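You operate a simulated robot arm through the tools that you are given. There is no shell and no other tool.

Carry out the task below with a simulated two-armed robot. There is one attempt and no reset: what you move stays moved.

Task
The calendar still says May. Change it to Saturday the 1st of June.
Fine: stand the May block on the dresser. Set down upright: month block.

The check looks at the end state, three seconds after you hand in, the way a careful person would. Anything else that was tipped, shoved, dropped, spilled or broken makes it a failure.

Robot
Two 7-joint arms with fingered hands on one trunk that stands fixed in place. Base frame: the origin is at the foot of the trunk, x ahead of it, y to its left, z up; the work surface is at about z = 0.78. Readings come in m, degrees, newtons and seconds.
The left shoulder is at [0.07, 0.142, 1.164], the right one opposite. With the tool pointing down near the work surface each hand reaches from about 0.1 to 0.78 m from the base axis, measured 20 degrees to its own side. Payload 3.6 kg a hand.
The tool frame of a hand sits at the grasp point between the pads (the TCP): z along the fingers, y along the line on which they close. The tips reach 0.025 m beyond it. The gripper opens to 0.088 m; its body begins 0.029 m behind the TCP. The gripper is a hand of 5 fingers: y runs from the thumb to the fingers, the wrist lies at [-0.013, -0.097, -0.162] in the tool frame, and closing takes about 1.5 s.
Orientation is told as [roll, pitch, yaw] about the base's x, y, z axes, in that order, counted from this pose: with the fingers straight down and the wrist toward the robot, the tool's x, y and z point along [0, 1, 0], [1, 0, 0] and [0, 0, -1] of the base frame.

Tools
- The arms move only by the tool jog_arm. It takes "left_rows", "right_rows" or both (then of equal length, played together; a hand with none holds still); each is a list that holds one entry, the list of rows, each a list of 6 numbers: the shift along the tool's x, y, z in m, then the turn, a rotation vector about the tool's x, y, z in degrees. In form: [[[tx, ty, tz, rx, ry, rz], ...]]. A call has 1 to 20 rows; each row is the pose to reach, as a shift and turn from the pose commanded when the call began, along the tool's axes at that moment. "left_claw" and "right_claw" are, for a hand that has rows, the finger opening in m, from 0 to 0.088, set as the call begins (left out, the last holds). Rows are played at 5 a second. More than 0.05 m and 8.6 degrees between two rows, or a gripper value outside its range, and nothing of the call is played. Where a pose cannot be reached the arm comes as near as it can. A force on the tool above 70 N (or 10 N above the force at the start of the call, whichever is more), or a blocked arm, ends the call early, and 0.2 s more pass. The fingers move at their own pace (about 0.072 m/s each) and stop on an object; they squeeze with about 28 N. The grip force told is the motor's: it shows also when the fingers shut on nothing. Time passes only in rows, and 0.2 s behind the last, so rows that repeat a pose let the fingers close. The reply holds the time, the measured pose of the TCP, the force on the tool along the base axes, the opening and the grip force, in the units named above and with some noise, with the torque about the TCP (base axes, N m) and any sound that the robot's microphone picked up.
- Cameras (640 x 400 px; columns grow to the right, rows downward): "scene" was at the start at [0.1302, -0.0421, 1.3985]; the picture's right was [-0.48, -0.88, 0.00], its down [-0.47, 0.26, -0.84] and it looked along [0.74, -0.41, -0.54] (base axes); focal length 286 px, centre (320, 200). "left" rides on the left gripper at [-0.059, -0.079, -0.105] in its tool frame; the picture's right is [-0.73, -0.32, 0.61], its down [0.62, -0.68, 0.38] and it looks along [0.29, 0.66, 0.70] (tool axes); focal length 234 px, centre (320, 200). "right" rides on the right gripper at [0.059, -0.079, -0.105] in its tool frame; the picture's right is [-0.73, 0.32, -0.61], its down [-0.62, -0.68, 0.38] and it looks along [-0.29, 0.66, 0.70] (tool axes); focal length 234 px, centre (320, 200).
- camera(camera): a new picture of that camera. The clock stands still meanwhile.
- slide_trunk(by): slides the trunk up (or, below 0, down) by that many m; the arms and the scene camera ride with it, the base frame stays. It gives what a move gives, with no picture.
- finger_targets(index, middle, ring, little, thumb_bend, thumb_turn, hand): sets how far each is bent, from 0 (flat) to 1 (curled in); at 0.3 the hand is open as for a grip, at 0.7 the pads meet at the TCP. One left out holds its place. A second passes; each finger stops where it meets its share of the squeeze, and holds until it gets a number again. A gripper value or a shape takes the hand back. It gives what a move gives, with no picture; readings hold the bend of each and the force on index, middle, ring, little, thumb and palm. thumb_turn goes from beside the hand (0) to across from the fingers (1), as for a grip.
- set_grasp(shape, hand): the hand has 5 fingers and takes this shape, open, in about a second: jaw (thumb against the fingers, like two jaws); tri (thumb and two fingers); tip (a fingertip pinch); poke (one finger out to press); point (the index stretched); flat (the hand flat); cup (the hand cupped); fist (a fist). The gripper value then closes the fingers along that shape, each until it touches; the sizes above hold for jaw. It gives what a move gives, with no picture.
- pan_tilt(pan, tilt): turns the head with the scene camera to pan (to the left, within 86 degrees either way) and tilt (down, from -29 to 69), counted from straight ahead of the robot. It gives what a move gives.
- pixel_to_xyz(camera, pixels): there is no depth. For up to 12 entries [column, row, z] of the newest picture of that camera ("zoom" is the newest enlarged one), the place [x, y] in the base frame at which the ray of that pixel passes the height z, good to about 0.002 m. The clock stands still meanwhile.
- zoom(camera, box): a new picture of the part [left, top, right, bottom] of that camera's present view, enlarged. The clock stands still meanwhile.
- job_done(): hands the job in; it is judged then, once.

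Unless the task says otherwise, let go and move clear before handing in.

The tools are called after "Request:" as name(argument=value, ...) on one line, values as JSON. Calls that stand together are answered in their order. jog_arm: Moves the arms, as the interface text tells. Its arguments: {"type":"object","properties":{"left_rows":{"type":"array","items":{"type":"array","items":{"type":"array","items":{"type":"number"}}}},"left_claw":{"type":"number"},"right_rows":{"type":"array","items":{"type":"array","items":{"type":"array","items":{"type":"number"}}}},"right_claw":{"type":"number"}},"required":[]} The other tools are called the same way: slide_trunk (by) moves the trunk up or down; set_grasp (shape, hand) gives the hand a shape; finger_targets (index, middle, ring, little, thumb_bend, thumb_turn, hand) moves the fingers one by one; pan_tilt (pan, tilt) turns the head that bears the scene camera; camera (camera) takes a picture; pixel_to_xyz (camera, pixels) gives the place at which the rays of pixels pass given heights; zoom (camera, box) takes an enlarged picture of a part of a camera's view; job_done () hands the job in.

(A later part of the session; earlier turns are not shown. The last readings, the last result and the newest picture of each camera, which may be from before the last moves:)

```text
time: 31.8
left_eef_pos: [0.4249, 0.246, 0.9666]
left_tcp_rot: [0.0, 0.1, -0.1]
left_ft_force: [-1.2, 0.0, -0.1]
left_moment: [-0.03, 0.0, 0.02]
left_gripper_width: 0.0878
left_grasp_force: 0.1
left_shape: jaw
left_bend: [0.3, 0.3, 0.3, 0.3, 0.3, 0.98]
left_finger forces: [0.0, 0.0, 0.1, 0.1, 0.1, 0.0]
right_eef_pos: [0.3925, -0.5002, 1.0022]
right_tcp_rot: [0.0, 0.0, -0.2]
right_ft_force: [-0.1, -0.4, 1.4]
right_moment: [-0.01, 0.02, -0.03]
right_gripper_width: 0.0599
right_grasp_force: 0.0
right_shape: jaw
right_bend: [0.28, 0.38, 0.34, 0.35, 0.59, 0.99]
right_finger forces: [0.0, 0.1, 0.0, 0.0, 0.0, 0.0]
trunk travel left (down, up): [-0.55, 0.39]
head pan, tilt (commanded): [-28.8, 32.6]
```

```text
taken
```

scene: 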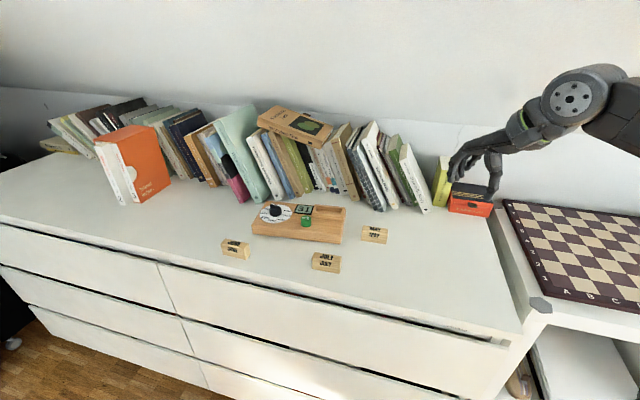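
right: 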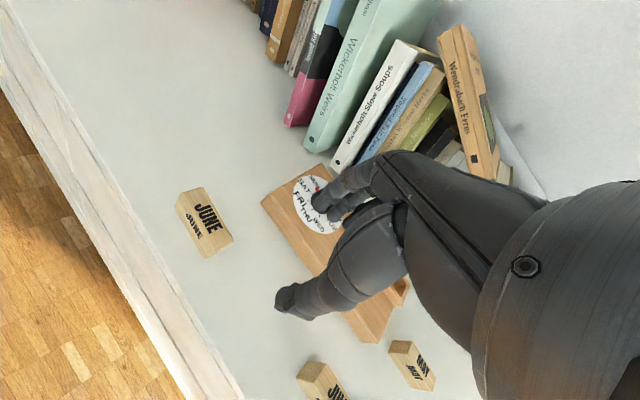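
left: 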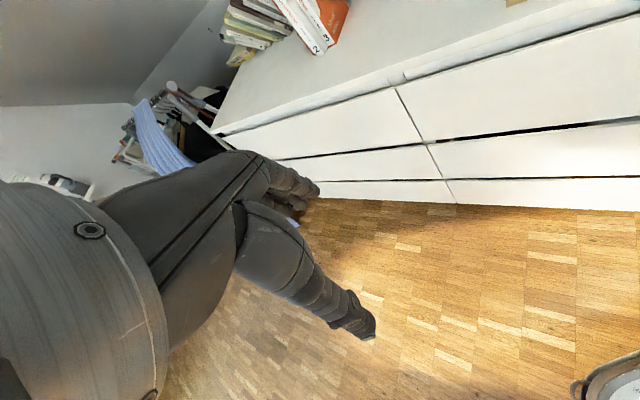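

The view is clear: all blocks are in place and MAY stands upright at (375,234). Now I'll bring the left hand over JUNE with yaw -46°, staying at z≈0.93.

Request:
jog_arm(left_rows=[[[-0.0357, 0.0231, 0.0037, 0, 0, 4.6], [-0.0714, 0.0462, 0.0074, 0, 0, 9.2], [-0.1071, 0.0693, 0.011, 0, 0, 13.8], [-0.1428, 0.0924, 0.0148, 0, 0, 18.4], [-0.1785, 0.1155, 0.0185, 0, 0, 23], [-0.2142, 0.1386, 0.0222, 0, 0, 27.6], [-0.2499, 0.1617, 0.026, 0, 0, 32.2], [-0.2856, 0.1848, 0.0296, 0, 0, 36.8], [-0.3213, 0.2079, 0.0333, 0, 0, 41.4], [-0.357, 0.231, 0.037, 0, 0, 46], [-0.357, 0.231, 0.037, 0, 0, 46]]], left_claw=0.06)

Request:
camera(camera="left")

Request:
camera(camera="scene")

```text
time: 34.1
left_eef_pos: [0.6554, -0.1105, 0.9293]
left_tcp_rot: [0.0, 0.0, -46.1]
left_ft_force: [-0.5, -0.3, -0.3]
left_moment: [-0.05, 0.01, -0.01]
left_gripper_width: 0.0601
left_grasp_force: 0.2
left_shape: jaw
left_bend: [0.28, 0.38, 0.34, 0.35, 0.59, 0.99]
left_finger forces: [0.0, 0.0, 0.1, 0.0, 0.1, 0.0]
right_eef_pos: [0.3931, -0.4993, 1.002]
right_tcp_rot: [0.0, 0.0, -0.1]
right_ft_force: [-0.1, -0.4, -0.6]
right_moment: [-0.02, 0.04, 0.02]
right_gripper_width: 0.0597
right_grasp_force: 0.0
right_shape: jaw
right_bend: [0.28, 0.38, 0.34, 0.35, 0.59, 0.99]
right_finger forces: [0.1, 0.0, 0.0, 0.0, 0.0, 0.0]
trunk travel left (down, up): [-0.55, 0.39]
head pan, tilt (commanded): [-28.8, 32.6]
```

```text
taken
```

left: 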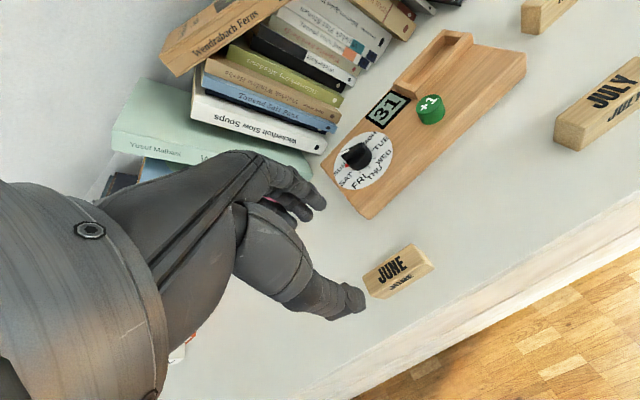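

```text
taken
```

scene: 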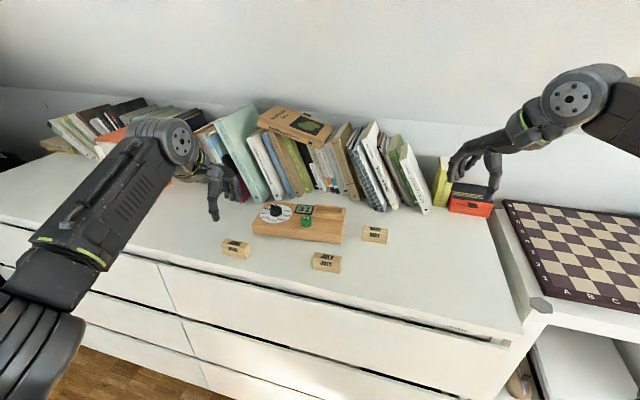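

The left hand is over JUNE as intended; the block's top centre appears near (392,266), close to the predicted (390,270). I'll zoom in to refine this.

Request:
zoom(camera="left", box=[350, 230, 446, 302])

```text
5.56 times, centred on (398, 266) of left
```

zoom: 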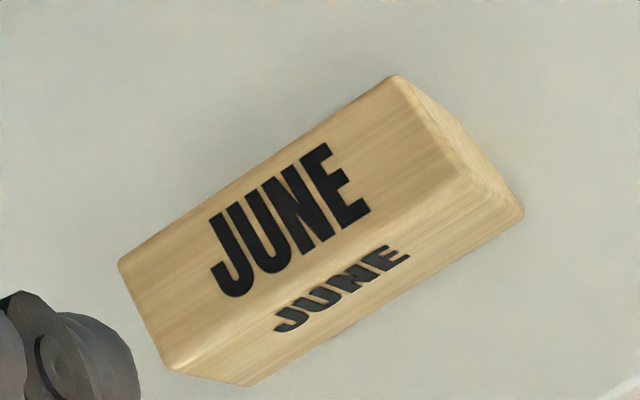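

Request:
pixel_to_xyz(camera="zoom", pixels=[[396, 77, 0.811], [460, 172, 0.811], [172, 370, 0.811], [119, 263, 0.811], [248, 386, 0.78], [522, 215, 0.78], [396, 77, 0.815], [172, 370, 0.815]])

```text
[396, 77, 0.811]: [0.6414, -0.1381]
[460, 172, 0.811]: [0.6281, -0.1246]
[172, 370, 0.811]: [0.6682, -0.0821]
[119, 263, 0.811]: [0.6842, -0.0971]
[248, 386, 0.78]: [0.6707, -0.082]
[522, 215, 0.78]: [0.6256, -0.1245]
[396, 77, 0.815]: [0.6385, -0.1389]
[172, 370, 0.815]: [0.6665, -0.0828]
```

JUNE's top centre measures (0.6555,-0.1105), which matches the left TCP. I'll lower to z≈0.85 first and check.

Request:
jog_arm(left_rows=[[[0, 0, 0.025, 0, 0, 0], [0, 0, 0.05, 0, 0, 0], [0, 0, 0.075, 0, 0, 0], [0, 0, 0.075, 0, 0, 0]]])

Request:
camera(camera="left")

Request:
zoom(camera="left", box=[250, 170, 410, 290])

Request:
zoom(camera="scene", box=[180, 190, 280, 270])

```text
time: 35.1
left_eef_pos: [0.6567, -0.111, 0.8562]
left_tcp_rot: [0.0, 0.0, -46.0]
left_ft_force: [-0.5, 0.2, 0.1]
left_moment: [0.03, 0.03, -0.01]
left_gripper_width: 0.0603
left_grasp_force: 0.0
left_shape: jaw
left_bend: [0.28, 0.38, 0.34, 0.35, 0.59, 0.99]
left_finger forces: [0.1, 0.0, 0.0, 0.0, 0.1, 0.1]
right_eef_pos: [0.3931, -0.5004, 1.0021]
right_tcp_rot: [0.0, 0.0, -0.1]
right_ft_force: [-1.2, -0.5, -0.5]
right_moment: [0.0, 0.03, 0.03]
right_gripper_width: 0.0599
right_grasp_force: 0.1
right_shape: jaw
right_bend: [0.28, 0.38, 0.34, 0.35, 0.59, 0.99]
right_finger forces: [0.1, 0.0, 0.0, 0.0, 0.0, 0.0]
trunk travel left (down, up): [-0.55, 0.39]
head pan, tilt (commanded): [-28.8, 32.6]
```

```text
taken
```

left: 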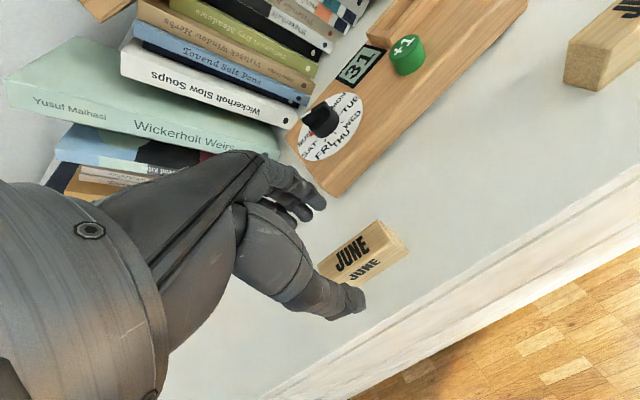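

```text
3.33 times, centred on (330, 230) of left
```

zoom: 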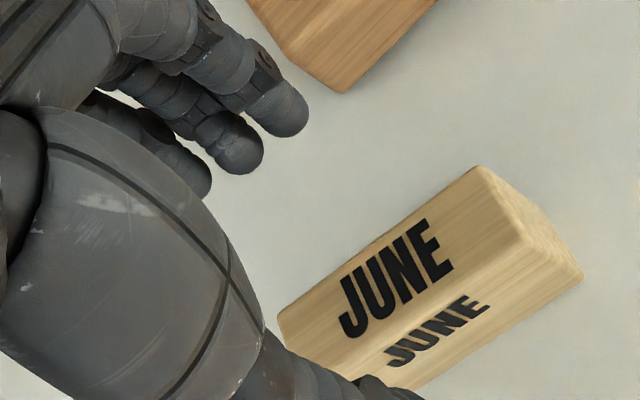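

```text
5.00 times, centred on (230, 230) of scene
```

zoom: 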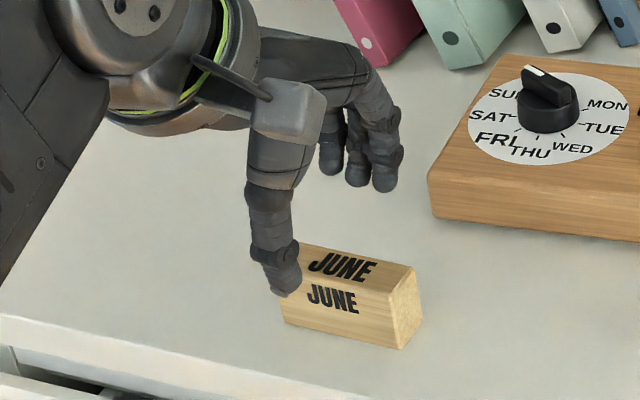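

Alignment is good to within a few millimetres. I'll apply a small x correction, lower to the same grip height as for MAY (TCP z≈0.8225), and close.

Request:
jog_arm(left_rows=[[[-0.002, -0.001, 0.012, 0, 0, 0], [-0.003, -0.001, 0.024, 0, 0, 0], [-0.003, -0.001, 0.0335, 0, 0, 0], [-0.003, -0.001, 0.0335, 0, 0, 0]]])

Request:
zoom(camera="left", box=[250, 170, 410, 290])

Request:
zoom(camera="scene", box=[190, 200, 270, 264])

```text
time: 36.1
left_eef_pos: [0.6535, -0.112, 0.8211]
left_tcp_rot: [0.1, -0.1, -46.0]
left_ft_force: [0.6, -0.8, -0.2]
left_moment: [-0.01, -0.01, 0.0]
left_gripper_width: 0.0604
left_grasp_force: 0.1
left_shape: jaw
left_bend: [0.28, 0.38, 0.34, 0.35, 0.59, 0.99]
left_finger forces: [0.0, 0.0, 0.0, 0.1, 0.1, 0.0]
right_eef_pos: [0.3935, -0.5013, 1.0025]
right_tcp_rot: [0.0, 0.0, -0.1]
right_ft_force: [0.2, 0.3, -0.6]
right_moment: [-0.03, 0.01, -0.02]
right_gripper_width: 0.0596
right_grasp_force: 0.0
right_shape: jaw
right_bend: [0.28, 0.38, 0.34, 0.35, 0.59, 0.99]
right_finger forces: [0.0, 0.0, 0.1, 0.0, 0.1, 0.0]
trunk travel left (down, up): [-0.55, 0.39]
head pan, tilt (commanded): [-28.8, 32.6]
```

```text
3.33 times, centred on (330, 230) of left
```

zoom: 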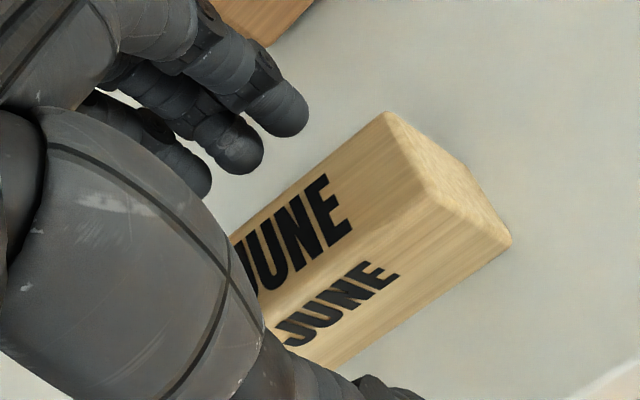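

```text
6.25 times, centred on (230, 232) of scene
```

zoom: 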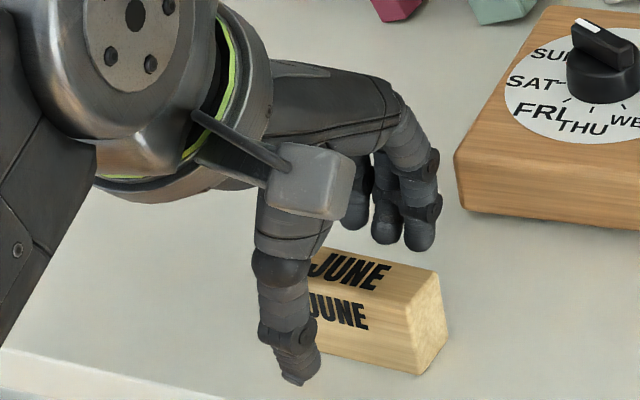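

The hand position mirrors the MAY grip closely. Closing the left hand on JUNE.

Request:
jog_arm(left_rows=[[[0, 0, 0, 0, 0, 0], [0, 0, 0, 0, 0, 0], [0, 0, 0, 0, 0, 0], [0, 0, 0, 0, 0, 0], [0, 0, 0, 0, 0, 0], [0, 0, 0, 0, 0, 0], [0, 0, 0, 0, 0, 0], [0, 0, 0, 0, 0, 0]]], left_claw=0.0)

Request:
zoom(camera="left", box=[250, 170, 410, 290])

Request:
zoom(camera="scene", box=[190, 200, 270, 264])

```text
time: 38.0
left_eef_pos: [0.6532, -0.1131, 0.8208]
left_tcp_rot: [-0.1, 0.0, -46.0]
left_ft_force: [-0.1, 0.3, -0.6]
left_moment: [-0.04, 0.03, 0.01]
left_gripper_width: 0.0161
left_grasp_force: 27.8
left_shape: jaw
left_bend: [0.73, 0.61, 0.63, 0.68, 0.75, 1.0]
left_finger forces: [16.0, 6.7, 2.8, 0.0, 25.6, 0.1]
right_eef_pos: [0.3929, -0.5009, 1.0013]
right_tcp_rot: [0.0, 0.0, -0.2]
right_ft_force: [-0.7, 0.2, 0.1]
right_moment: [0.01, 0.05, -0.01]
right_gripper_width: 0.0599
right_grasp_force: 0.1
right_shape: jaw
right_bend: [0.28, 0.38, 0.34, 0.35, 0.59, 0.99]
right_finger forces: [0.0, 0.0, 0.0, 0.1, 0.0, 0.0]
trunk travel left (down, up): [-0.55, 0.39]
head pan, tilt (commanded): [-28.8, 32.6]
```

```text
3.33 times, centred on (330, 230) of left
```

zoom: 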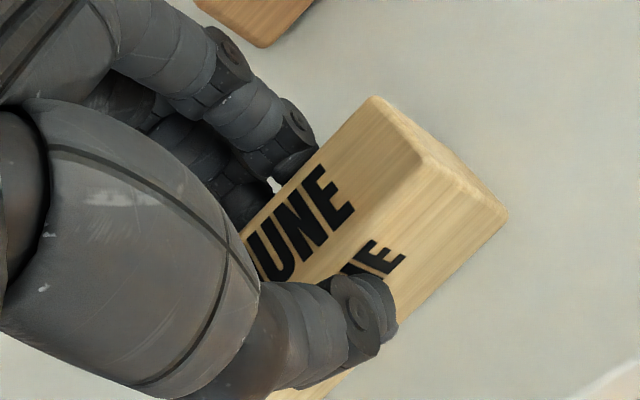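

```text
6.25 times, centred on (230, 232) of scene
```

zoom: 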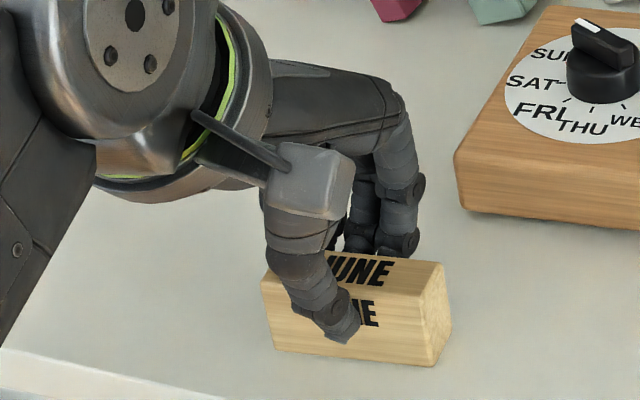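

JUNE is gripped firmly at 28 N in a pose that mirrors the MAY grip. I'll lift it clear, then carry it toward the tray to test the left arm's reach at yaw -38°.

Request:
jog_arm(left_rows=[[[0, 0, -0.02, 0, 0, 0], [0, 0, -0.05, 0, 0, 0], [0, 0, -0.085, 0, 0, 0], [0, 0, -0.12, 0, 0, 0], [-0.0284, 0.0263, -0.12, 0, 0, -1.3], [-0.0569, 0.0526, -0.12, 0, 0, -2.7], [-0.0853, 0.0789, -0.12, 0, 0, -4], [-0.1137, 0.1052, -0.12, 0, 0, -5.3], [-0.1422, 0.1315, -0.12, 0, 0, -6.7], [-0.1706, 0.1578, -0.12, 0, 0, -8], [-0.1706, 0.1578, -0.12, 0, 0, -8]]])

Request:
camera(camera="scene")

Request:
camera(camera="left")

```text
time: 40.4
left_eef_pos: [0.5827, -0.2379, 0.9104]
left_tcp_rot: [-0.1, 0.0, -37.9]
left_ft_force: [-0.9, 0.0, 0.6]
left_moment: [0.02, -0.01, 0.0]
left_gripper_width: 0.016
left_grasp_force: 28.5
left_shape: jaw
left_bend: [0.73, 0.62, 0.65, 0.68, 0.75, 0.99]
left_finger forces: [16.7, 6.3, 2.9, 0.0, 25.6, 0.0]
left hand out of reach, approached as far as the arm can: row 6, 7, 8, 9, 10, 11
right_eef_pos: [0.3937, -0.5012, 1.0016]
right_tcp_rot: [-0.1, 0.0, 0.0]
right_ft_force: [0.0, -0.1, -0.2]
right_moment: [0.01, 0.02, 0.0]
right_gripper_width: 0.0597
right_grasp_force: 0.1
right_shape: jaw
right_bend: [0.28, 0.38, 0.34, 0.35, 0.59, 0.99]
right_finger forces: [0.0, 0.1, 0.0, 0.0, 0.1, 0.0]
trunk travel left (down, up): [-0.55, 0.39]
head pan, tilt (commanded): [-28.8, 32.6]
```

```text
taken
```

scene: 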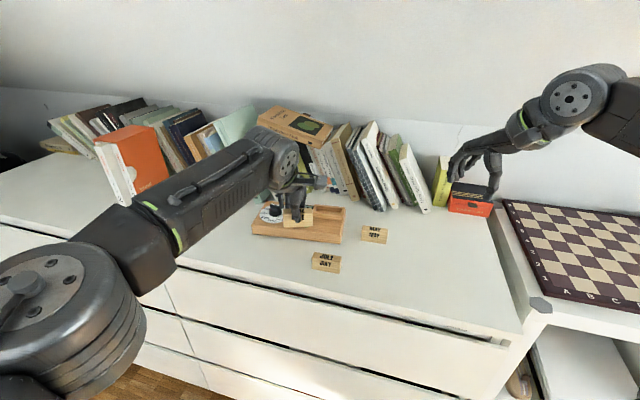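

```text
taken
```

left: 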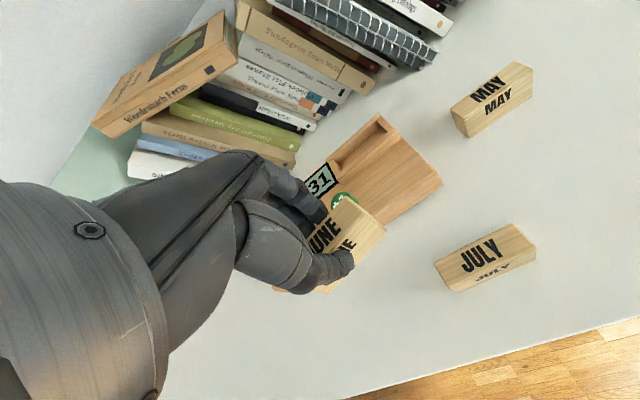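

The left arm stops at (0.583,-0.238), so it can't reach the tray. I'll set JUNE down in the free space in front of the board at about (0.585,-0.217), yaw -30°, where the right arm can take over.

Request:
jog_arm(left_rows=[[[0.009, -0.0055, 0, 0, 0, -4], [0.0179, -0.011, 0, 0, 0, -7.9], [0.0179, -0.011, 0.025, 0, 0, -7.9], [0.0179, -0.011, 0.05, 0, 0, -7.9], [0.0179, -0.011, 0.05, 0, 0, -7.9]]])

Request:
camera(camera="left")

Request:
zoom(camera="scene", box=[230, 180, 350, 280])

```text
time: 41.5
left_eef_pos: [0.5871, -0.2168, 0.8589]
left_tcp_rot: [0.0, 0.1, -30.1]
left_ft_force: [0.9, -0.2, -0.9]
left_moment: [-0.01, 0.0, 0.0]
left_gripper_width: 0.0161
left_grasp_force: 28.3
left_shape: jaw
left_bend: [0.73, 0.62, 0.65, 0.68, 0.75, 0.99]
left_finger forces: [16.6, 6.3, 2.8, 0.1, 25.6, 0.0]
right_eef_pos: [0.3942, -0.5015, 1.0032]
right_tcp_rot: [0.0, 0.0, -0.3]
right_ft_force: [0.1, -0.4, 0.2]
right_moment: [0.01, 0.02, 0.0]
right_gripper_width: 0.0599
right_grasp_force: 0.0
right_shape: jaw
right_bend: [0.28, 0.38, 0.34, 0.35, 0.59, 0.99]
right_finger forces: [0.1, 0.1, 0.1, 0.0, 0.1, 0.0]
trunk travel left (down, up): [-0.55, 0.39]
head pan, tilt (commanded): [-28.8, 32.6]
```

```text
taken
```

left: 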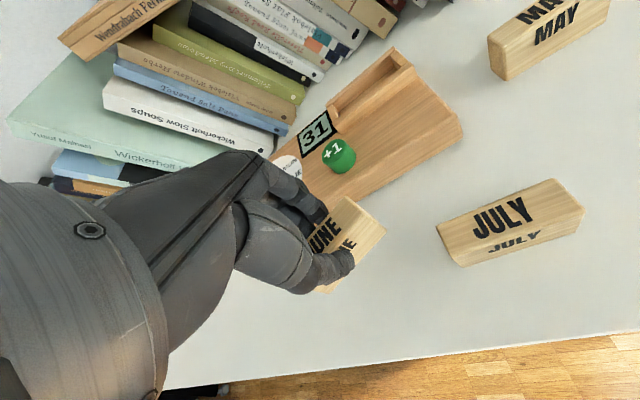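

```text
4.00 times, centred on (290, 230) of scene
```

zoom: 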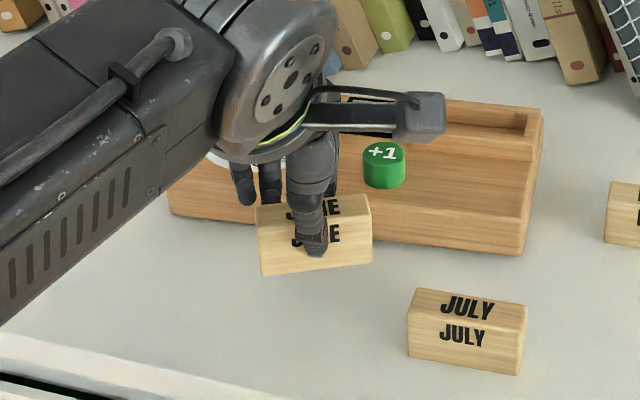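

There's room between the board and JULY. I'll back off 9 mm from the board and lower JUNE close to the surface.

Request:
jog_arm(left_rows=[[[0, -0.005, 0.005, 0, 0, 0], [0, -0.009, 0.015, 0, 0, 0], [0, -0.009, 0.025, 0, 0, 0], [0, -0.009, 0.034, 0, 0, 0], [0, -0.009, 0.034, 0, 0, 0]]])

Request:
jog_arm(left_rows=[[[0, 0, 0.001, 0, 0, 0], [0, 0, 0.002, 0, 0, 0], [0, 0, 0.002, 0, 0, 0]]])

Request:
zoom(camera="scene", box=[230, 180, 350, 280])

```text
time: 42.8
left_eef_pos: [0.5819, -0.2109, 0.8264]
left_tcp_rot: [0.1, 0.0, -30.2]
left_ft_force: [-0.4, 0.0, -0.3]
left_moment: [0.01, -0.01, -0.01]
left_gripper_width: 0.0162
left_grasp_force: 28.3
left_shape: jaw
left_bend: [0.73, 0.62, 0.65, 0.68, 0.75, 0.99]
left_finger forces: [16.7, 6.2, 2.8, 0.0, 25.5, 0.1]
right_eef_pos: [0.3937, -0.5006, 1.002]
right_tcp_rot: [0.0, 0.0, -0.1]
right_ft_force: [0.0, 0.4, 0.9]
right_moment: [0.01, -0.03, -0.02]
right_gripper_width: 0.0596
right_grasp_force: 0.0
right_shape: jaw
right_bend: [0.28, 0.38, 0.34, 0.35, 0.59, 0.99]
right_finger forces: [0.0, 0.0, 0.1, 0.0, 0.1, 0.1]
trunk travel left (down, up): [-0.55, 0.39]
head pan, tilt (commanded): [-28.8, 32.6]
```

```text
time: 43.5
left_eef_pos: [0.581, -0.2098, 0.8238]
left_tcp_rot: [0.1, 0.0, -30.2]
left_ft_force: [-1.3, -0.1, -0.9]
left_moment: [0.0, 0.02, 0.0]
left_gripper_width: 0.016
left_grasp_force: 28.2
left_shape: jaw
left_bend: [0.73, 0.62, 0.65, 0.68, 0.75, 0.99]
left_finger forces: [16.8, 6.2, 2.8, 0.1, 25.6, 0.1]
right_eef_pos: [0.3932, -0.4997, 1.0015]
right_tcp_rot: [0.0, 0.0, -0.1]
right_ft_force: [-0.1, -0.7, 0.3]
right_moment: [-0.02, 0.03, -0.01]
right_gripper_width: 0.0597
right_grasp_force: 0.0
right_shape: jaw
right_bend: [0.28, 0.38, 0.34, 0.35, 0.59, 0.99]
right_finger forces: [0.0, 0.1, 0.0, 0.0, 0.1, 0.1]
trunk travel left (down, up): [-0.55, 0.39]
head pan, tilt (commanded): [-28.8, 32.6]
```

```text
4.00 times, centred on (290, 230) of scene
```

zoom: 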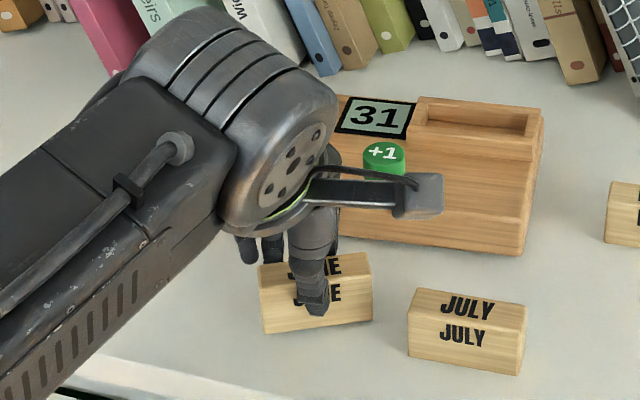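

No contact yet at z=0.824. Continuing down in 1 mm steps.

Request:
jog_arm(left_rows=[[[0, 0, 0.001, 0, 0, 0], [0, 0, 0.0015, 0, 0, 0]]])

Request:
jog_arm(left_rows=[[[0, 0, 0.001, 0, 0, 0], [0, 0, 0.001, 0, 0, 0]]])

Request:
jog_arm(left_rows=[[[0, 0, 0.001, 0, 0, 0], [0, 0, 0.001, 0, 0, 0]]])

```text
time: 44.1
left_eef_pos: [0.5802, -0.2106, 0.8221]
left_tcp_rot: [0.0, -0.1, -30.1]
left_ft_force: [0.4, 0.0, -0.2]
left_moment: [-0.01, -0.01, -0.01]
left_gripper_width: 0.016
left_grasp_force: 27.8
left_shape: jaw
left_bend: [0.73, 0.62, 0.65, 0.68, 0.75, 0.99]
left_finger forces: [16.8, 6.2, 2.7, 0.1, 25.7, 0.0]
right_eef_pos: [0.3949, -0.5007, 1.0019]
right_tcp_rot: [0.0, 0.0, -0.1]
right_ft_force: [0.3, -0.5, -0.1]
right_moment: [0.04, 0.0, 0.01]
right_gripper_width: 0.06
right_grasp_force: 0.1
right_shape: jaw
right_bend: [0.28, 0.38, 0.34, 0.35, 0.59, 0.99]
right_finger forces: [0.0, 0.1, 0.1, 0.0, 0.0, 0.0]
trunk travel left (down, up): [-0.55, 0.39]
head pan, tilt (commanded): [-28.8, 32.6]
```

```text
time: 44.8
left_eef_pos: [0.5789, -0.2105, 0.8221]
left_tcp_rot: [-0.1, 0.0, -30.1]
left_ft_force: [-0.5, 0.2, -0.7]
left_moment: [-0.01, -0.01, -0.01]
left_gripper_width: 0.016
left_grasp_force: 27.5
left_shape: jaw
left_bend: [0.73, 0.62, 0.65, 0.68, 0.75, 0.99]
left_finger forces: [16.7, 6.1, 2.8, 0.0, 25.7, 0.1]
right_eef_pos: [0.3937, -0.5008, 1.0014]
right_tcp_rot: [0.0, 0.0, -0.1]
right_ft_force: [-0.6, 0.6, 0.0]
right_moment: [-0.01, -0.01, -0.03]
right_gripper_width: 0.06
right_grasp_force: 0.0
right_shape: jaw
right_bend: [0.28, 0.38, 0.34, 0.35, 0.59, 0.99]
right_finger forces: [0.0, 0.0, 0.0, 0.0, 0.0, 0.0]
trunk travel left (down, up): [-0.55, 0.39]
head pan, tilt (commanded): [-28.8, 32.6]
```

```text
time: 45.4
left_eef_pos: [0.5788, -0.2109, 0.821]
left_tcp_rot: [0.0, 0.0, -30.2]
left_ft_force: [0.0, -0.5, 1.0]
left_moment: [-0.04, 0.01, -0.05]
left_gripper_width: 0.0161
left_grasp_force: 27.6
left_shape: jaw
left_bend: [0.73, 0.62, 0.66, 0.68, 0.75, 0.99]
left_finger forces: [16.9, 6.3, 2.8, 0.1, 26.0, 0.0]
right_eef_pos: [0.3932, -0.5001, 1.0021]
right_tcp_rot: [0.0, 0.0, -0.2]
right_ft_force: [-0.1, -0.3, -0.6]
right_moment: [0.0, 0.02, 0.0]
right_gripper_width: 0.0596
right_grasp_force: 0.0
right_shape: jaw
right_bend: [0.28, 0.38, 0.34, 0.35, 0.59, 0.99]
right_finger forces: [0.1, 0.1, 0.0, 0.0, 0.1, 0.0]
trunk travel left (down, up): [-0.55, 0.39]
head pan, tilt (commanded): [-28.8, 32.6]
```

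The force just began to register (about 1 N). One more millimetre to confirm contact.

Request:
jog_arm(left_rows=[[[0, 0, 0.001, 0, 0, 0], [0, 0, 0.001, 0, 0, 0]]])

```text
time: 46.0
left_eef_pos: [0.5794, -0.2106, 0.8205]
left_tcp_rot: [-0.1, 0.0, -30.0]
left_ft_force: [0.3, 0.3, 5.6]
left_moment: [0.02, -0.03, -0.04]
left_gripper_width: 0.0162
left_grasp_force: 27.5
left_shape: jaw
left_bend: [0.73, 0.62, 0.66, 0.68, 0.75, 0.99]
left_finger forces: [17.0, 6.8, 3.0, 0.0, 26.6, 0.1]
right_eef_pos: [0.3924, -0.5001, 1.0025]
right_tcp_rot: [0.0, 0.0, -0.2]
right_ft_force: [0.1, 1.2, 0.2]
right_moment: [0.0, -0.01, 0.0]
right_gripper_width: 0.0598
right_grasp_force: 0.0
right_shape: jaw
right_bend: [0.28, 0.38, 0.34, 0.35, 0.59, 0.99]
right_finger forces: [0.0, 0.0, 0.0, 0.0, 0.0, 0.0]
trunk travel left (down, up): [-0.55, 0.39]
head pan, tilt (commanded): [-28.8, 32.6]
```

Contact is confirmed at 5.6 N, so JUNE is on the surface. I'll ease up slightly and open the left hand.

Request:
jog_arm(left_rows=[[[0, 0, -0.0008, 0, 0, 0], [0, 0, -0.0008, 0, 0, 0]]])

Request:
jog_arm(left_rows=[[[0, 0, 0, 0, 0, 0], [0, 0, 0, 0, 0, 0], [0, 0, 0, 0, 0, 0], [0, 0, 0, 0, 0, 0], [0, 0, 0, 0, 0, 0], [0, 0, 0, 0, 0, 0]]], left_claw=0.055)

Request:
camera(camera="left")

Request:
zoom(camera="scene", box=[230, 180, 350, 280])

```text
time: 46.5
left_eef_pos: [0.5792, -0.2095, 0.8197]
left_tcp_rot: [0.1, 0.0, -30.1]
left_ft_force: [0.5, -1.1, 5.0]
left_moment: [0.01, -0.07, -0.03]
left_gripper_width: 0.0165
left_grasp_force: 27.8
left_shape: jaw
left_bend: [0.73, 0.62, 0.66, 0.68, 0.75, 0.99]
left_finger forces: [17.2, 6.9, 3.0, 0.0, 26.2, 0.1]
right_eef_pos: [0.3929, -0.5014, 1.0022]
right_tcp_rot: [0.0, 0.0, -0.1]
right_ft_force: [0.3, -0.6, 0.4]
right_moment: [-0.02, 0.0, -0.01]
right_gripper_width: 0.0599
right_grasp_force: 0.1
right_shape: jaw
right_bend: [0.28, 0.38, 0.34, 0.35, 0.59, 0.99]
right_finger forces: [0.1, 0.0, 0.0, 0.0, 0.0, 0.1]
trunk travel left (down, up): [-0.55, 0.39]
head pan, tilt (commanded): [-28.8, 32.6]
```

```text
time: 48.0
left_eef_pos: [0.5801, -0.2104, 0.8193]
left_tcp_rot: [0.0, 0.0, -30.1]
left_ft_force: [0.2, -0.2, 0.0]
left_moment: [0.01, 0.02, -0.02]
left_gripper_width: 0.0547
left_grasp_force: 0.0
left_shape: jaw
left_bend: [0.29, 0.4, 0.36, 0.37, 0.63, 1.0]
left_finger forces: [0.0, 0.1, 0.0, 0.1, 0.1, 0.1]
right_eef_pos: [0.3936, -0.5015, 1.0023]
right_tcp_rot: [0.1, 0.0, 0.0]
right_ft_force: [-0.5, -0.2, 0.0]
right_moment: [0.02, 0.03, -0.01]
right_gripper_width: 0.0598
right_grasp_force: 0.1
right_shape: jaw
right_bend: [0.28, 0.38, 0.34, 0.35, 0.59, 0.99]
right_finger forces: [0.0, 0.0, 0.0, 0.0, 0.0, 0.0]
trunk travel left (down, up): [-0.55, 0.39]
head pan, tilt (commanded): [-28.8, 32.6]
```

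```text
taken
```

left: 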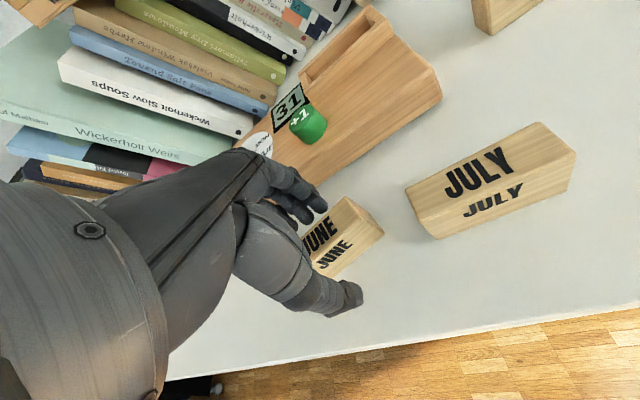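

```text
4.00 times, centred on (290, 230) of scene
```

zoom: 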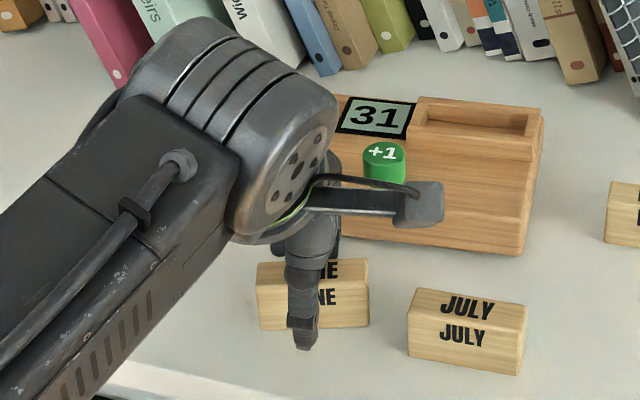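

JUNE stands upright and is released. I'll lift the left hand straight up and retract it to the left.

Request:
jog_arm(left_rows=[[[0, 0, -0.02, 0, 0, 0], [0, 0, -0.05, 0, 0, 0], [0, 0, -0.085, 0, 0, 0], [0, 0, -0.12, 0, 0, 0], [0.029, -0.032, -0.125, 0, 0, -2.7], [0.058, -0.064, -0.13, 0, 0, -5.4], [0.087, -0.096, -0.135, 0, 0, -8.1], [0.116, -0.128, -0.14, 0, 0, -10.8], [0.145, -0.16, -0.145, 0, 0, -13.5], [0.174, -0.192, -0.15, 0, 0, -16.2], [0.203, -0.224, -0.15, 0, 0, -18.9], [0.232, -0.256, -0.15, 0, 0, -21.6], [0.26, -0.289, -0.15, 0, 0, -24.3], [0.288, -0.322, -0.15, 0, 0, -27], [0.315, -0.355, -0.15, 0, 0, -30], [0.315, -0.355, -0.15, 0, 0, -30]]])

Request:
camera(camera="scene")

Request:
zoom(camera="scene", box=[230, 190, 350, 280])

```text
time: 51.4
left_eef_pos: [0.432, 0.2381, 0.9708]
left_tcp_rot: [0.1, 0.1, -0.1]
left_ft_force: [0.7, -0.7, -0.4]
left_moment: [0.03, 0.0, -0.01]
left_gripper_width: 0.0546
left_grasp_force: 0.0
left_shape: jaw
left_bend: [0.29, 0.4, 0.36, 0.36, 0.63, 1.0]
left_finger forces: [0.0, 0.0, 0.0, 0.0, 0.0, 0.0]
right_eef_pos: [0.3945, -0.5005, 1.0008]
right_tcp_rot: [0.0, 0.1, -0.1]
right_ft_force: [0.3, -0.3, 0.4]
right_moment: [0.02, -0.03, -0.03]
right_gripper_width: 0.0599
right_grasp_force: 0.1
right_shape: jaw
right_bend: [0.28, 0.38, 0.34, 0.35, 0.59, 0.99]
right_finger forces: [0.1, 0.0, 0.1, 0.0, 0.0, 0.0]
trunk travel left (down, up): [-0.55, 0.39]
head pan, tilt (commanded): [-28.8, 32.6]
```

```text
taken
```

scene: 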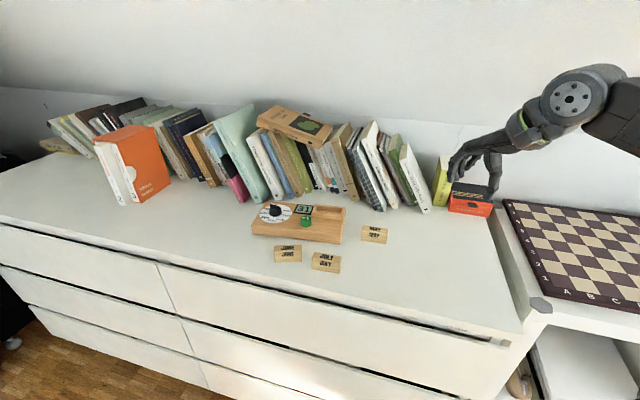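

```text
4.44 times, centred on (290, 235) of scene
```

zoom: 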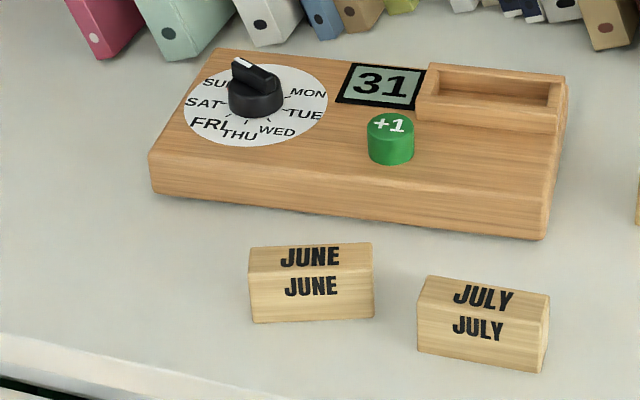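

Everything is upright and JUNE stands in front of the board at about (0.580,-0.210). I'll bring the right hand above it at yaw -30°.

Request:
jog_arm(right_rows=[[[0.029, 0.0186, 0.008, 0, 0, 3], [0.058, 0.0372, 0.016, 0, 0, 6], [0.087, 0.0558, 0.024, 0, 0, 9], [0.116, 0.0744, 0.032, 0, 0, 12], [0.145, 0.093, 0.04, 0, 0, 15], [0.174, 0.1116, 0.048, 0, 0, 18], [0.203, 0.1302, 0.056, 0, 0, 21], [0.232, 0.1488, 0.064, 0, 0, 24], [0.261, 0.1674, 0.072, 0, 0, 27], [0.29, 0.186, 0.08, 0, 0, 30], [0.29, 0.186, 0.08, 0, 0, 30]]], right_claw=0.055)

Request:
camera(camera="right")

Request:
camera(camera="scene")

```text
time: 53.8
left_eef_pos: [0.43, 0.2382, 0.9712]
left_tcp_rot: [0.0, 0.0, -0.1]
left_ft_force: [0.0, 0.5, -0.6]
left_moment: [0.03, -0.03, -0.01]
left_gripper_width: 0.0547
left_grasp_force: 0.1
left_shape: jaw
left_bend: [0.29, 0.4, 0.36, 0.36, 0.63, 1.0]
left_finger forces: [0.0, 0.0, 0.1, 0.0, 0.0, 0.0]
right_eef_pos: [0.58, -0.2086, 0.92]
right_tcp_rot: [-0.1, 0.0, -30.2]
right_ft_force: [-0.4, 0.1, -0.5]
right_moment: [0.03, 0.04, -0.01]
right_gripper_width: 0.0555
right_grasp_force: 0.1
right_shape: jaw
right_bend: [0.28, 0.4, 0.36, 0.36, 0.63, 1.0]
right_finger forces: [0.0, 0.1, 0.0, 0.0, 0.1, 0.0]
trunk travel left (down, up): [-0.55, 0.39]
head pan, tilt (commanded): [-28.8, 32.6]
```

```text
taken
```

right: 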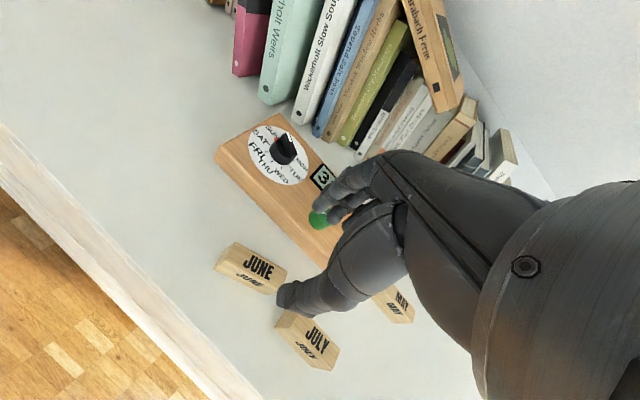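

```text
taken
```

scene: 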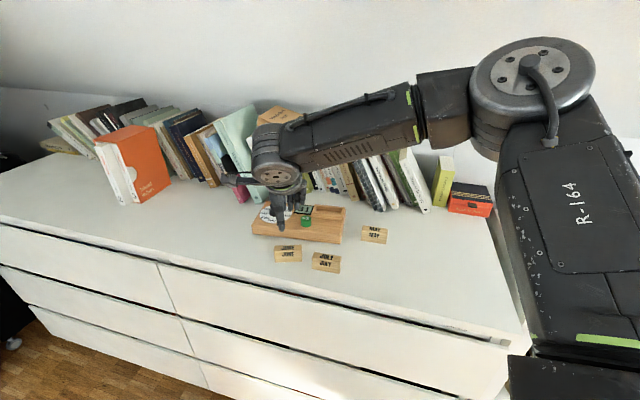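

The right arm reaches. JUNE's top centre appears near (256,265) versus the predicted (254,269); I'll zoom in to measure it precisely.

Request:
zoom(camera="right", box=[205, 230, 301, 302])

```text
5.56 times, centred on (253, 266) of right
```

zoom: 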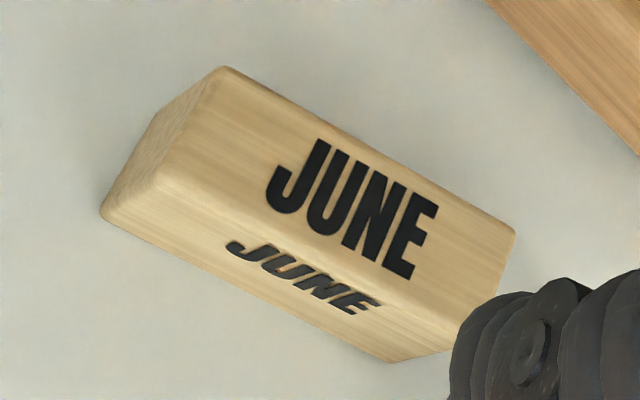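

Request:
pixel_to_xyz(camera="zoom", pixels=[[222, 68, 0.811], [515, 232, 0.811], [165, 172, 0.811], [458, 335, 0.811], [103, 212, 0.78], [395, 362, 0.78]])

```text
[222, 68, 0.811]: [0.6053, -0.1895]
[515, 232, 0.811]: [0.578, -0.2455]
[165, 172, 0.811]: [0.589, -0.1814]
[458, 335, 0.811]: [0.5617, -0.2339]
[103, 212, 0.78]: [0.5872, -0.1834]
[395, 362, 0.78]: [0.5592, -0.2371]
```

JUNE measures (0.5835,-0.2126) with yaw -27°. I'll correct the position and yaw and lower part way.

Request:
jog_arm(right_rows=[[[-0.0015, 0.002, 0.02, 0, 0, -1.4], [-0.003, 0.004, 0.04, 0, 0, -2.7], [-0.003, 0.004, 0.06, 0, 0, -2.7], [-0.003, 0.004, 0.06, 0, 0, -2.7]]])

Request:
zoom(camera="right", box=[230, 170, 390, 290])

Request:
zoom(camera="scene", box=[230, 180, 350, 280])

```text
time: 54.8
left_eef_pos: [0.4317, 0.2392, 0.97]
left_tcp_rot: [0.1, 0.1, -0.1]
left_ft_force: [-0.4, 0.0, 0.2]
left_moment: [0.0, 0.01, -0.02]
left_gripper_width: 0.0544
left_grasp_force: 0.1
left_shape: jaw
left_bend: [0.29, 0.4, 0.36, 0.36, 0.63, 1.0]
left_finger forces: [0.0, 0.0, 0.1, 0.0, 0.1, 0.1]
right_eef_pos: [0.5826, -0.2119, 0.8609]
right_tcp_rot: [-0.1, 0.0, -27.5]
right_ft_force: [-0.5, -0.1, -0.6]
right_moment: [-0.04, -0.02, 0.0]
right_gripper_width: 0.0551
right_grasp_force: 0.0
right_shape: jaw
right_bend: [0.28, 0.4, 0.36, 0.36, 0.63, 1.0]
right_finger forces: [0.1, 0.0, 0.0, 0.0, 0.0, 0.0]
trunk travel left (down, up): [-0.55, 0.39]
head pan, tilt (commanded): [-28.8, 32.6]
```

```text
3.33 times, centred on (310, 230) of right
```

zoom: 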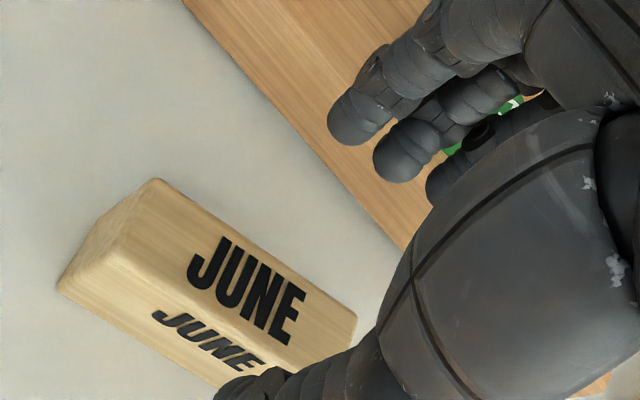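

```text
4.00 times, centred on (290, 230) of scene
```

zoom: 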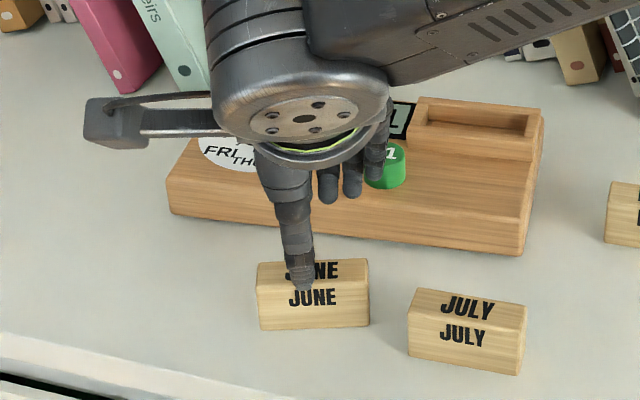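

Alignment looks right. Lowering to the grip height of z≈0.8225.

Request:
jog_arm(right_rows=[[[0, 0, 0.012, 0, 0, 0], [0, 0, 0.024, 0, 0, 0], [0, 0, 0.032, 0, 0, 0], [0, 0, 0.0382, 0, 0, 0], [0, 0, 0.0382, 0, 0, 0]]])

Request:
zoom(camera="right", box=[230, 170, 390, 290])

Request:
zoom(camera="scene", box=[230, 180, 350, 280])

```text
time: 56.0
left_eef_pos: [0.4303, 0.2382, 0.9705]
left_tcp_rot: [0.1, 0.0, 0.0]
left_ft_force: [0.0, -0.1, -0.6]
left_moment: [0.0, -0.01, -0.02]
left_gripper_width: 0.0547
left_grasp_force: 0.0
left_shape: jaw
left_bend: [0.29, 0.4, 0.36, 0.36, 0.63, 1.0]
left_finger forces: [0.0, 0.0, 0.0, 0.0, 0.0, 0.1]
right_eef_pos: [0.5836, -0.2139, 0.8233]
right_tcp_rot: [0.0, 0.0, -27.4]
right_ft_force: [0.8, 0.2, -0.2]
right_moment: [0.03, 0.02, -0.02]
right_gripper_width: 0.0553
right_grasp_force: 0.1
right_shape: jaw
right_bend: [0.28, 0.4, 0.36, 0.36, 0.63, 1.0]
right_finger forces: [0.0, 0.1, 0.0, 0.1, 0.1, 0.0]
trunk travel left (down, up): [-0.55, 0.39]
head pan, tilt (commanded): [-28.8, 32.6]
```

```text
3.33 times, centred on (310, 230) of right
```

zoom: 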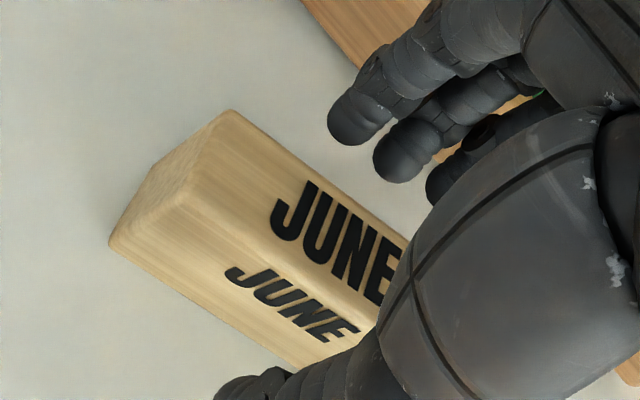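

```text
4.00 times, centred on (290, 230) of scene
```

zoom: 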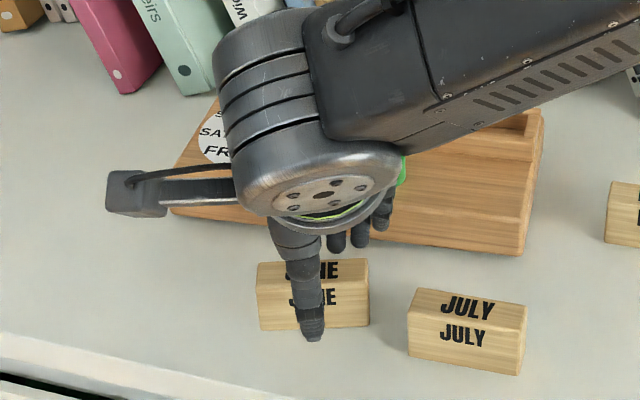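

Compared with MAY's grip view, JUNE sits about 4 mm toward tool +x and 5 mm toward the thumb. I'll correct for that and then close.

Request:
jog_arm(right_rows=[[[0.002, -0.0025, 0, 0, 0, 0], [0.004, -0.005, 0, 0, 0, 0], [0.004, -0.005, 0, 0, 0, 0]]])

Request:
zoom(camera="right", box=[230, 170, 390, 290])

```text
time: 56.8
left_eef_pos: [0.4317, 0.2396, 0.9699]
left_tcp_rot: [0.0, 0.0, -0.1]
left_ft_force: [-0.9, 0.6, 0.1]
left_moment: [0.0, 0.02, 0.01]
left_gripper_width: 0.055
left_grasp_force: 0.2
left_shape: jaw
left_bend: [0.29, 0.4, 0.36, 0.36, 0.63, 1.0]
left_finger forces: [0.0, 0.1, 0.1, 0.1, 0.0, 0.0]
right_eef_pos: [0.5803, -0.2078, 0.8232]
right_tcp_rot: [0.0, 0.1, -27.4]
right_ft_force: [0.0, -0.3, -0.5]
right_moment: [0.01, -0.01, -0.04]
right_gripper_width: 0.0553
right_grasp_force: 0.0
right_shape: jaw
right_bend: [0.28, 0.4, 0.36, 0.36, 0.63, 1.0]
right_finger forces: [0.1, 0.0, 0.0, 0.1, 0.1, 0.0]
trunk travel left (down, up): [-0.55, 0.39]
head pan, tilt (commanded): [-28.8, 32.6]
```

```text
3.33 times, centred on (310, 230) of right
```

zoom: 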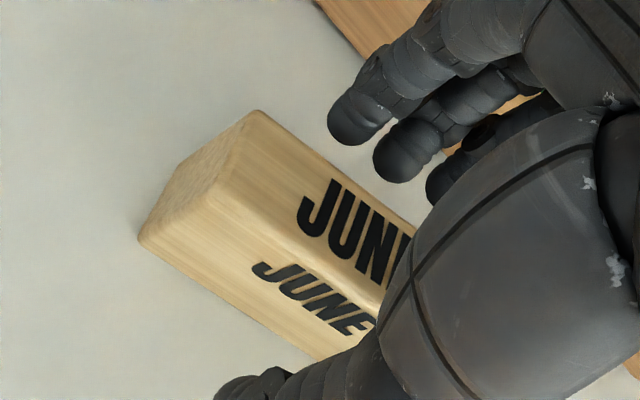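

JUNE's back-left corner is now at zoom (256,112), matching MAY's grip reference of (252,110). Closing.

Request:
jog_arm(right_rows=[[[0, 0, 0, 0, 0, 0], [0, 0, 0, 0, 0, 0], [0, 0, 0, 0, 0, 0], [0, 0, 0, 0, 0, 0], [0, 0, 0, 0, 0, 0], [0, 0, 0, 0, 0, 0], [0, 0, 0, 0, 0, 0], [0, 0, 0, 0, 0, 0]]], right_claw=0.0)

Request:
zoom(camera="right", box=[230, 170, 390, 290])

Request:
zoom(camera="scene", box=[230, 180, 350, 280])

```text
time: 58.5
left_eef_pos: [0.4317, 0.2377, 0.9699]
left_tcp_rot: [0.0, 0.0, -0.1]
left_ft_force: [-0.6, 0.8, 0.3]
left_moment: [0.02, 0.0, -0.01]
left_gripper_width: 0.0547
left_grasp_force: 0.0
left_shape: jaw
left_bend: [0.29, 0.4, 0.36, 0.36, 0.63, 1.0]
left_finger forces: [0.1, 0.1, 0.1, 0.0, 0.0, 0.0]
right_eef_pos: [0.5823, -0.2075, 0.8235]
right_tcp_rot: [0.0, -0.1, -27.4]
right_ft_force: [0.2, 0.0, -0.7]
right_moment: [0.01, -0.01, 0.01]
right_gripper_width: 0.0161
right_grasp_force: 28.0
right_shape: jaw
right_bend: [0.73, 0.61, 0.62, 0.67, 0.75, 1.0]
right_finger forces: [16.0, 6.6, 2.9, 0.1, 25.4, 0.0]
trunk travel left (down, up): [-0.55, 0.39]
head pan, tilt (commanded): [-28.8, 32.6]
```

```text
3.33 times, centred on (310, 230) of right
```

zoom: 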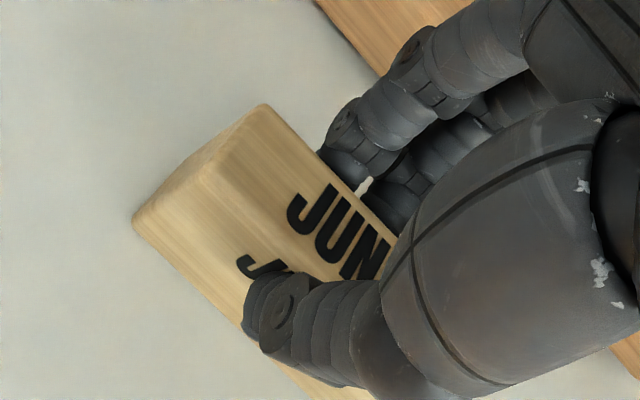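

```text
4.00 times, centred on (290, 230) of scene
```

zoom: 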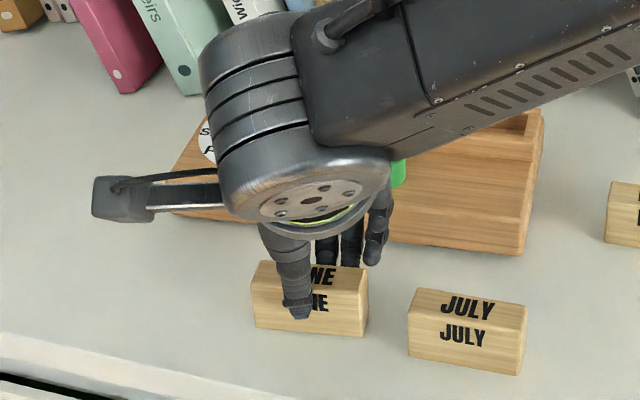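

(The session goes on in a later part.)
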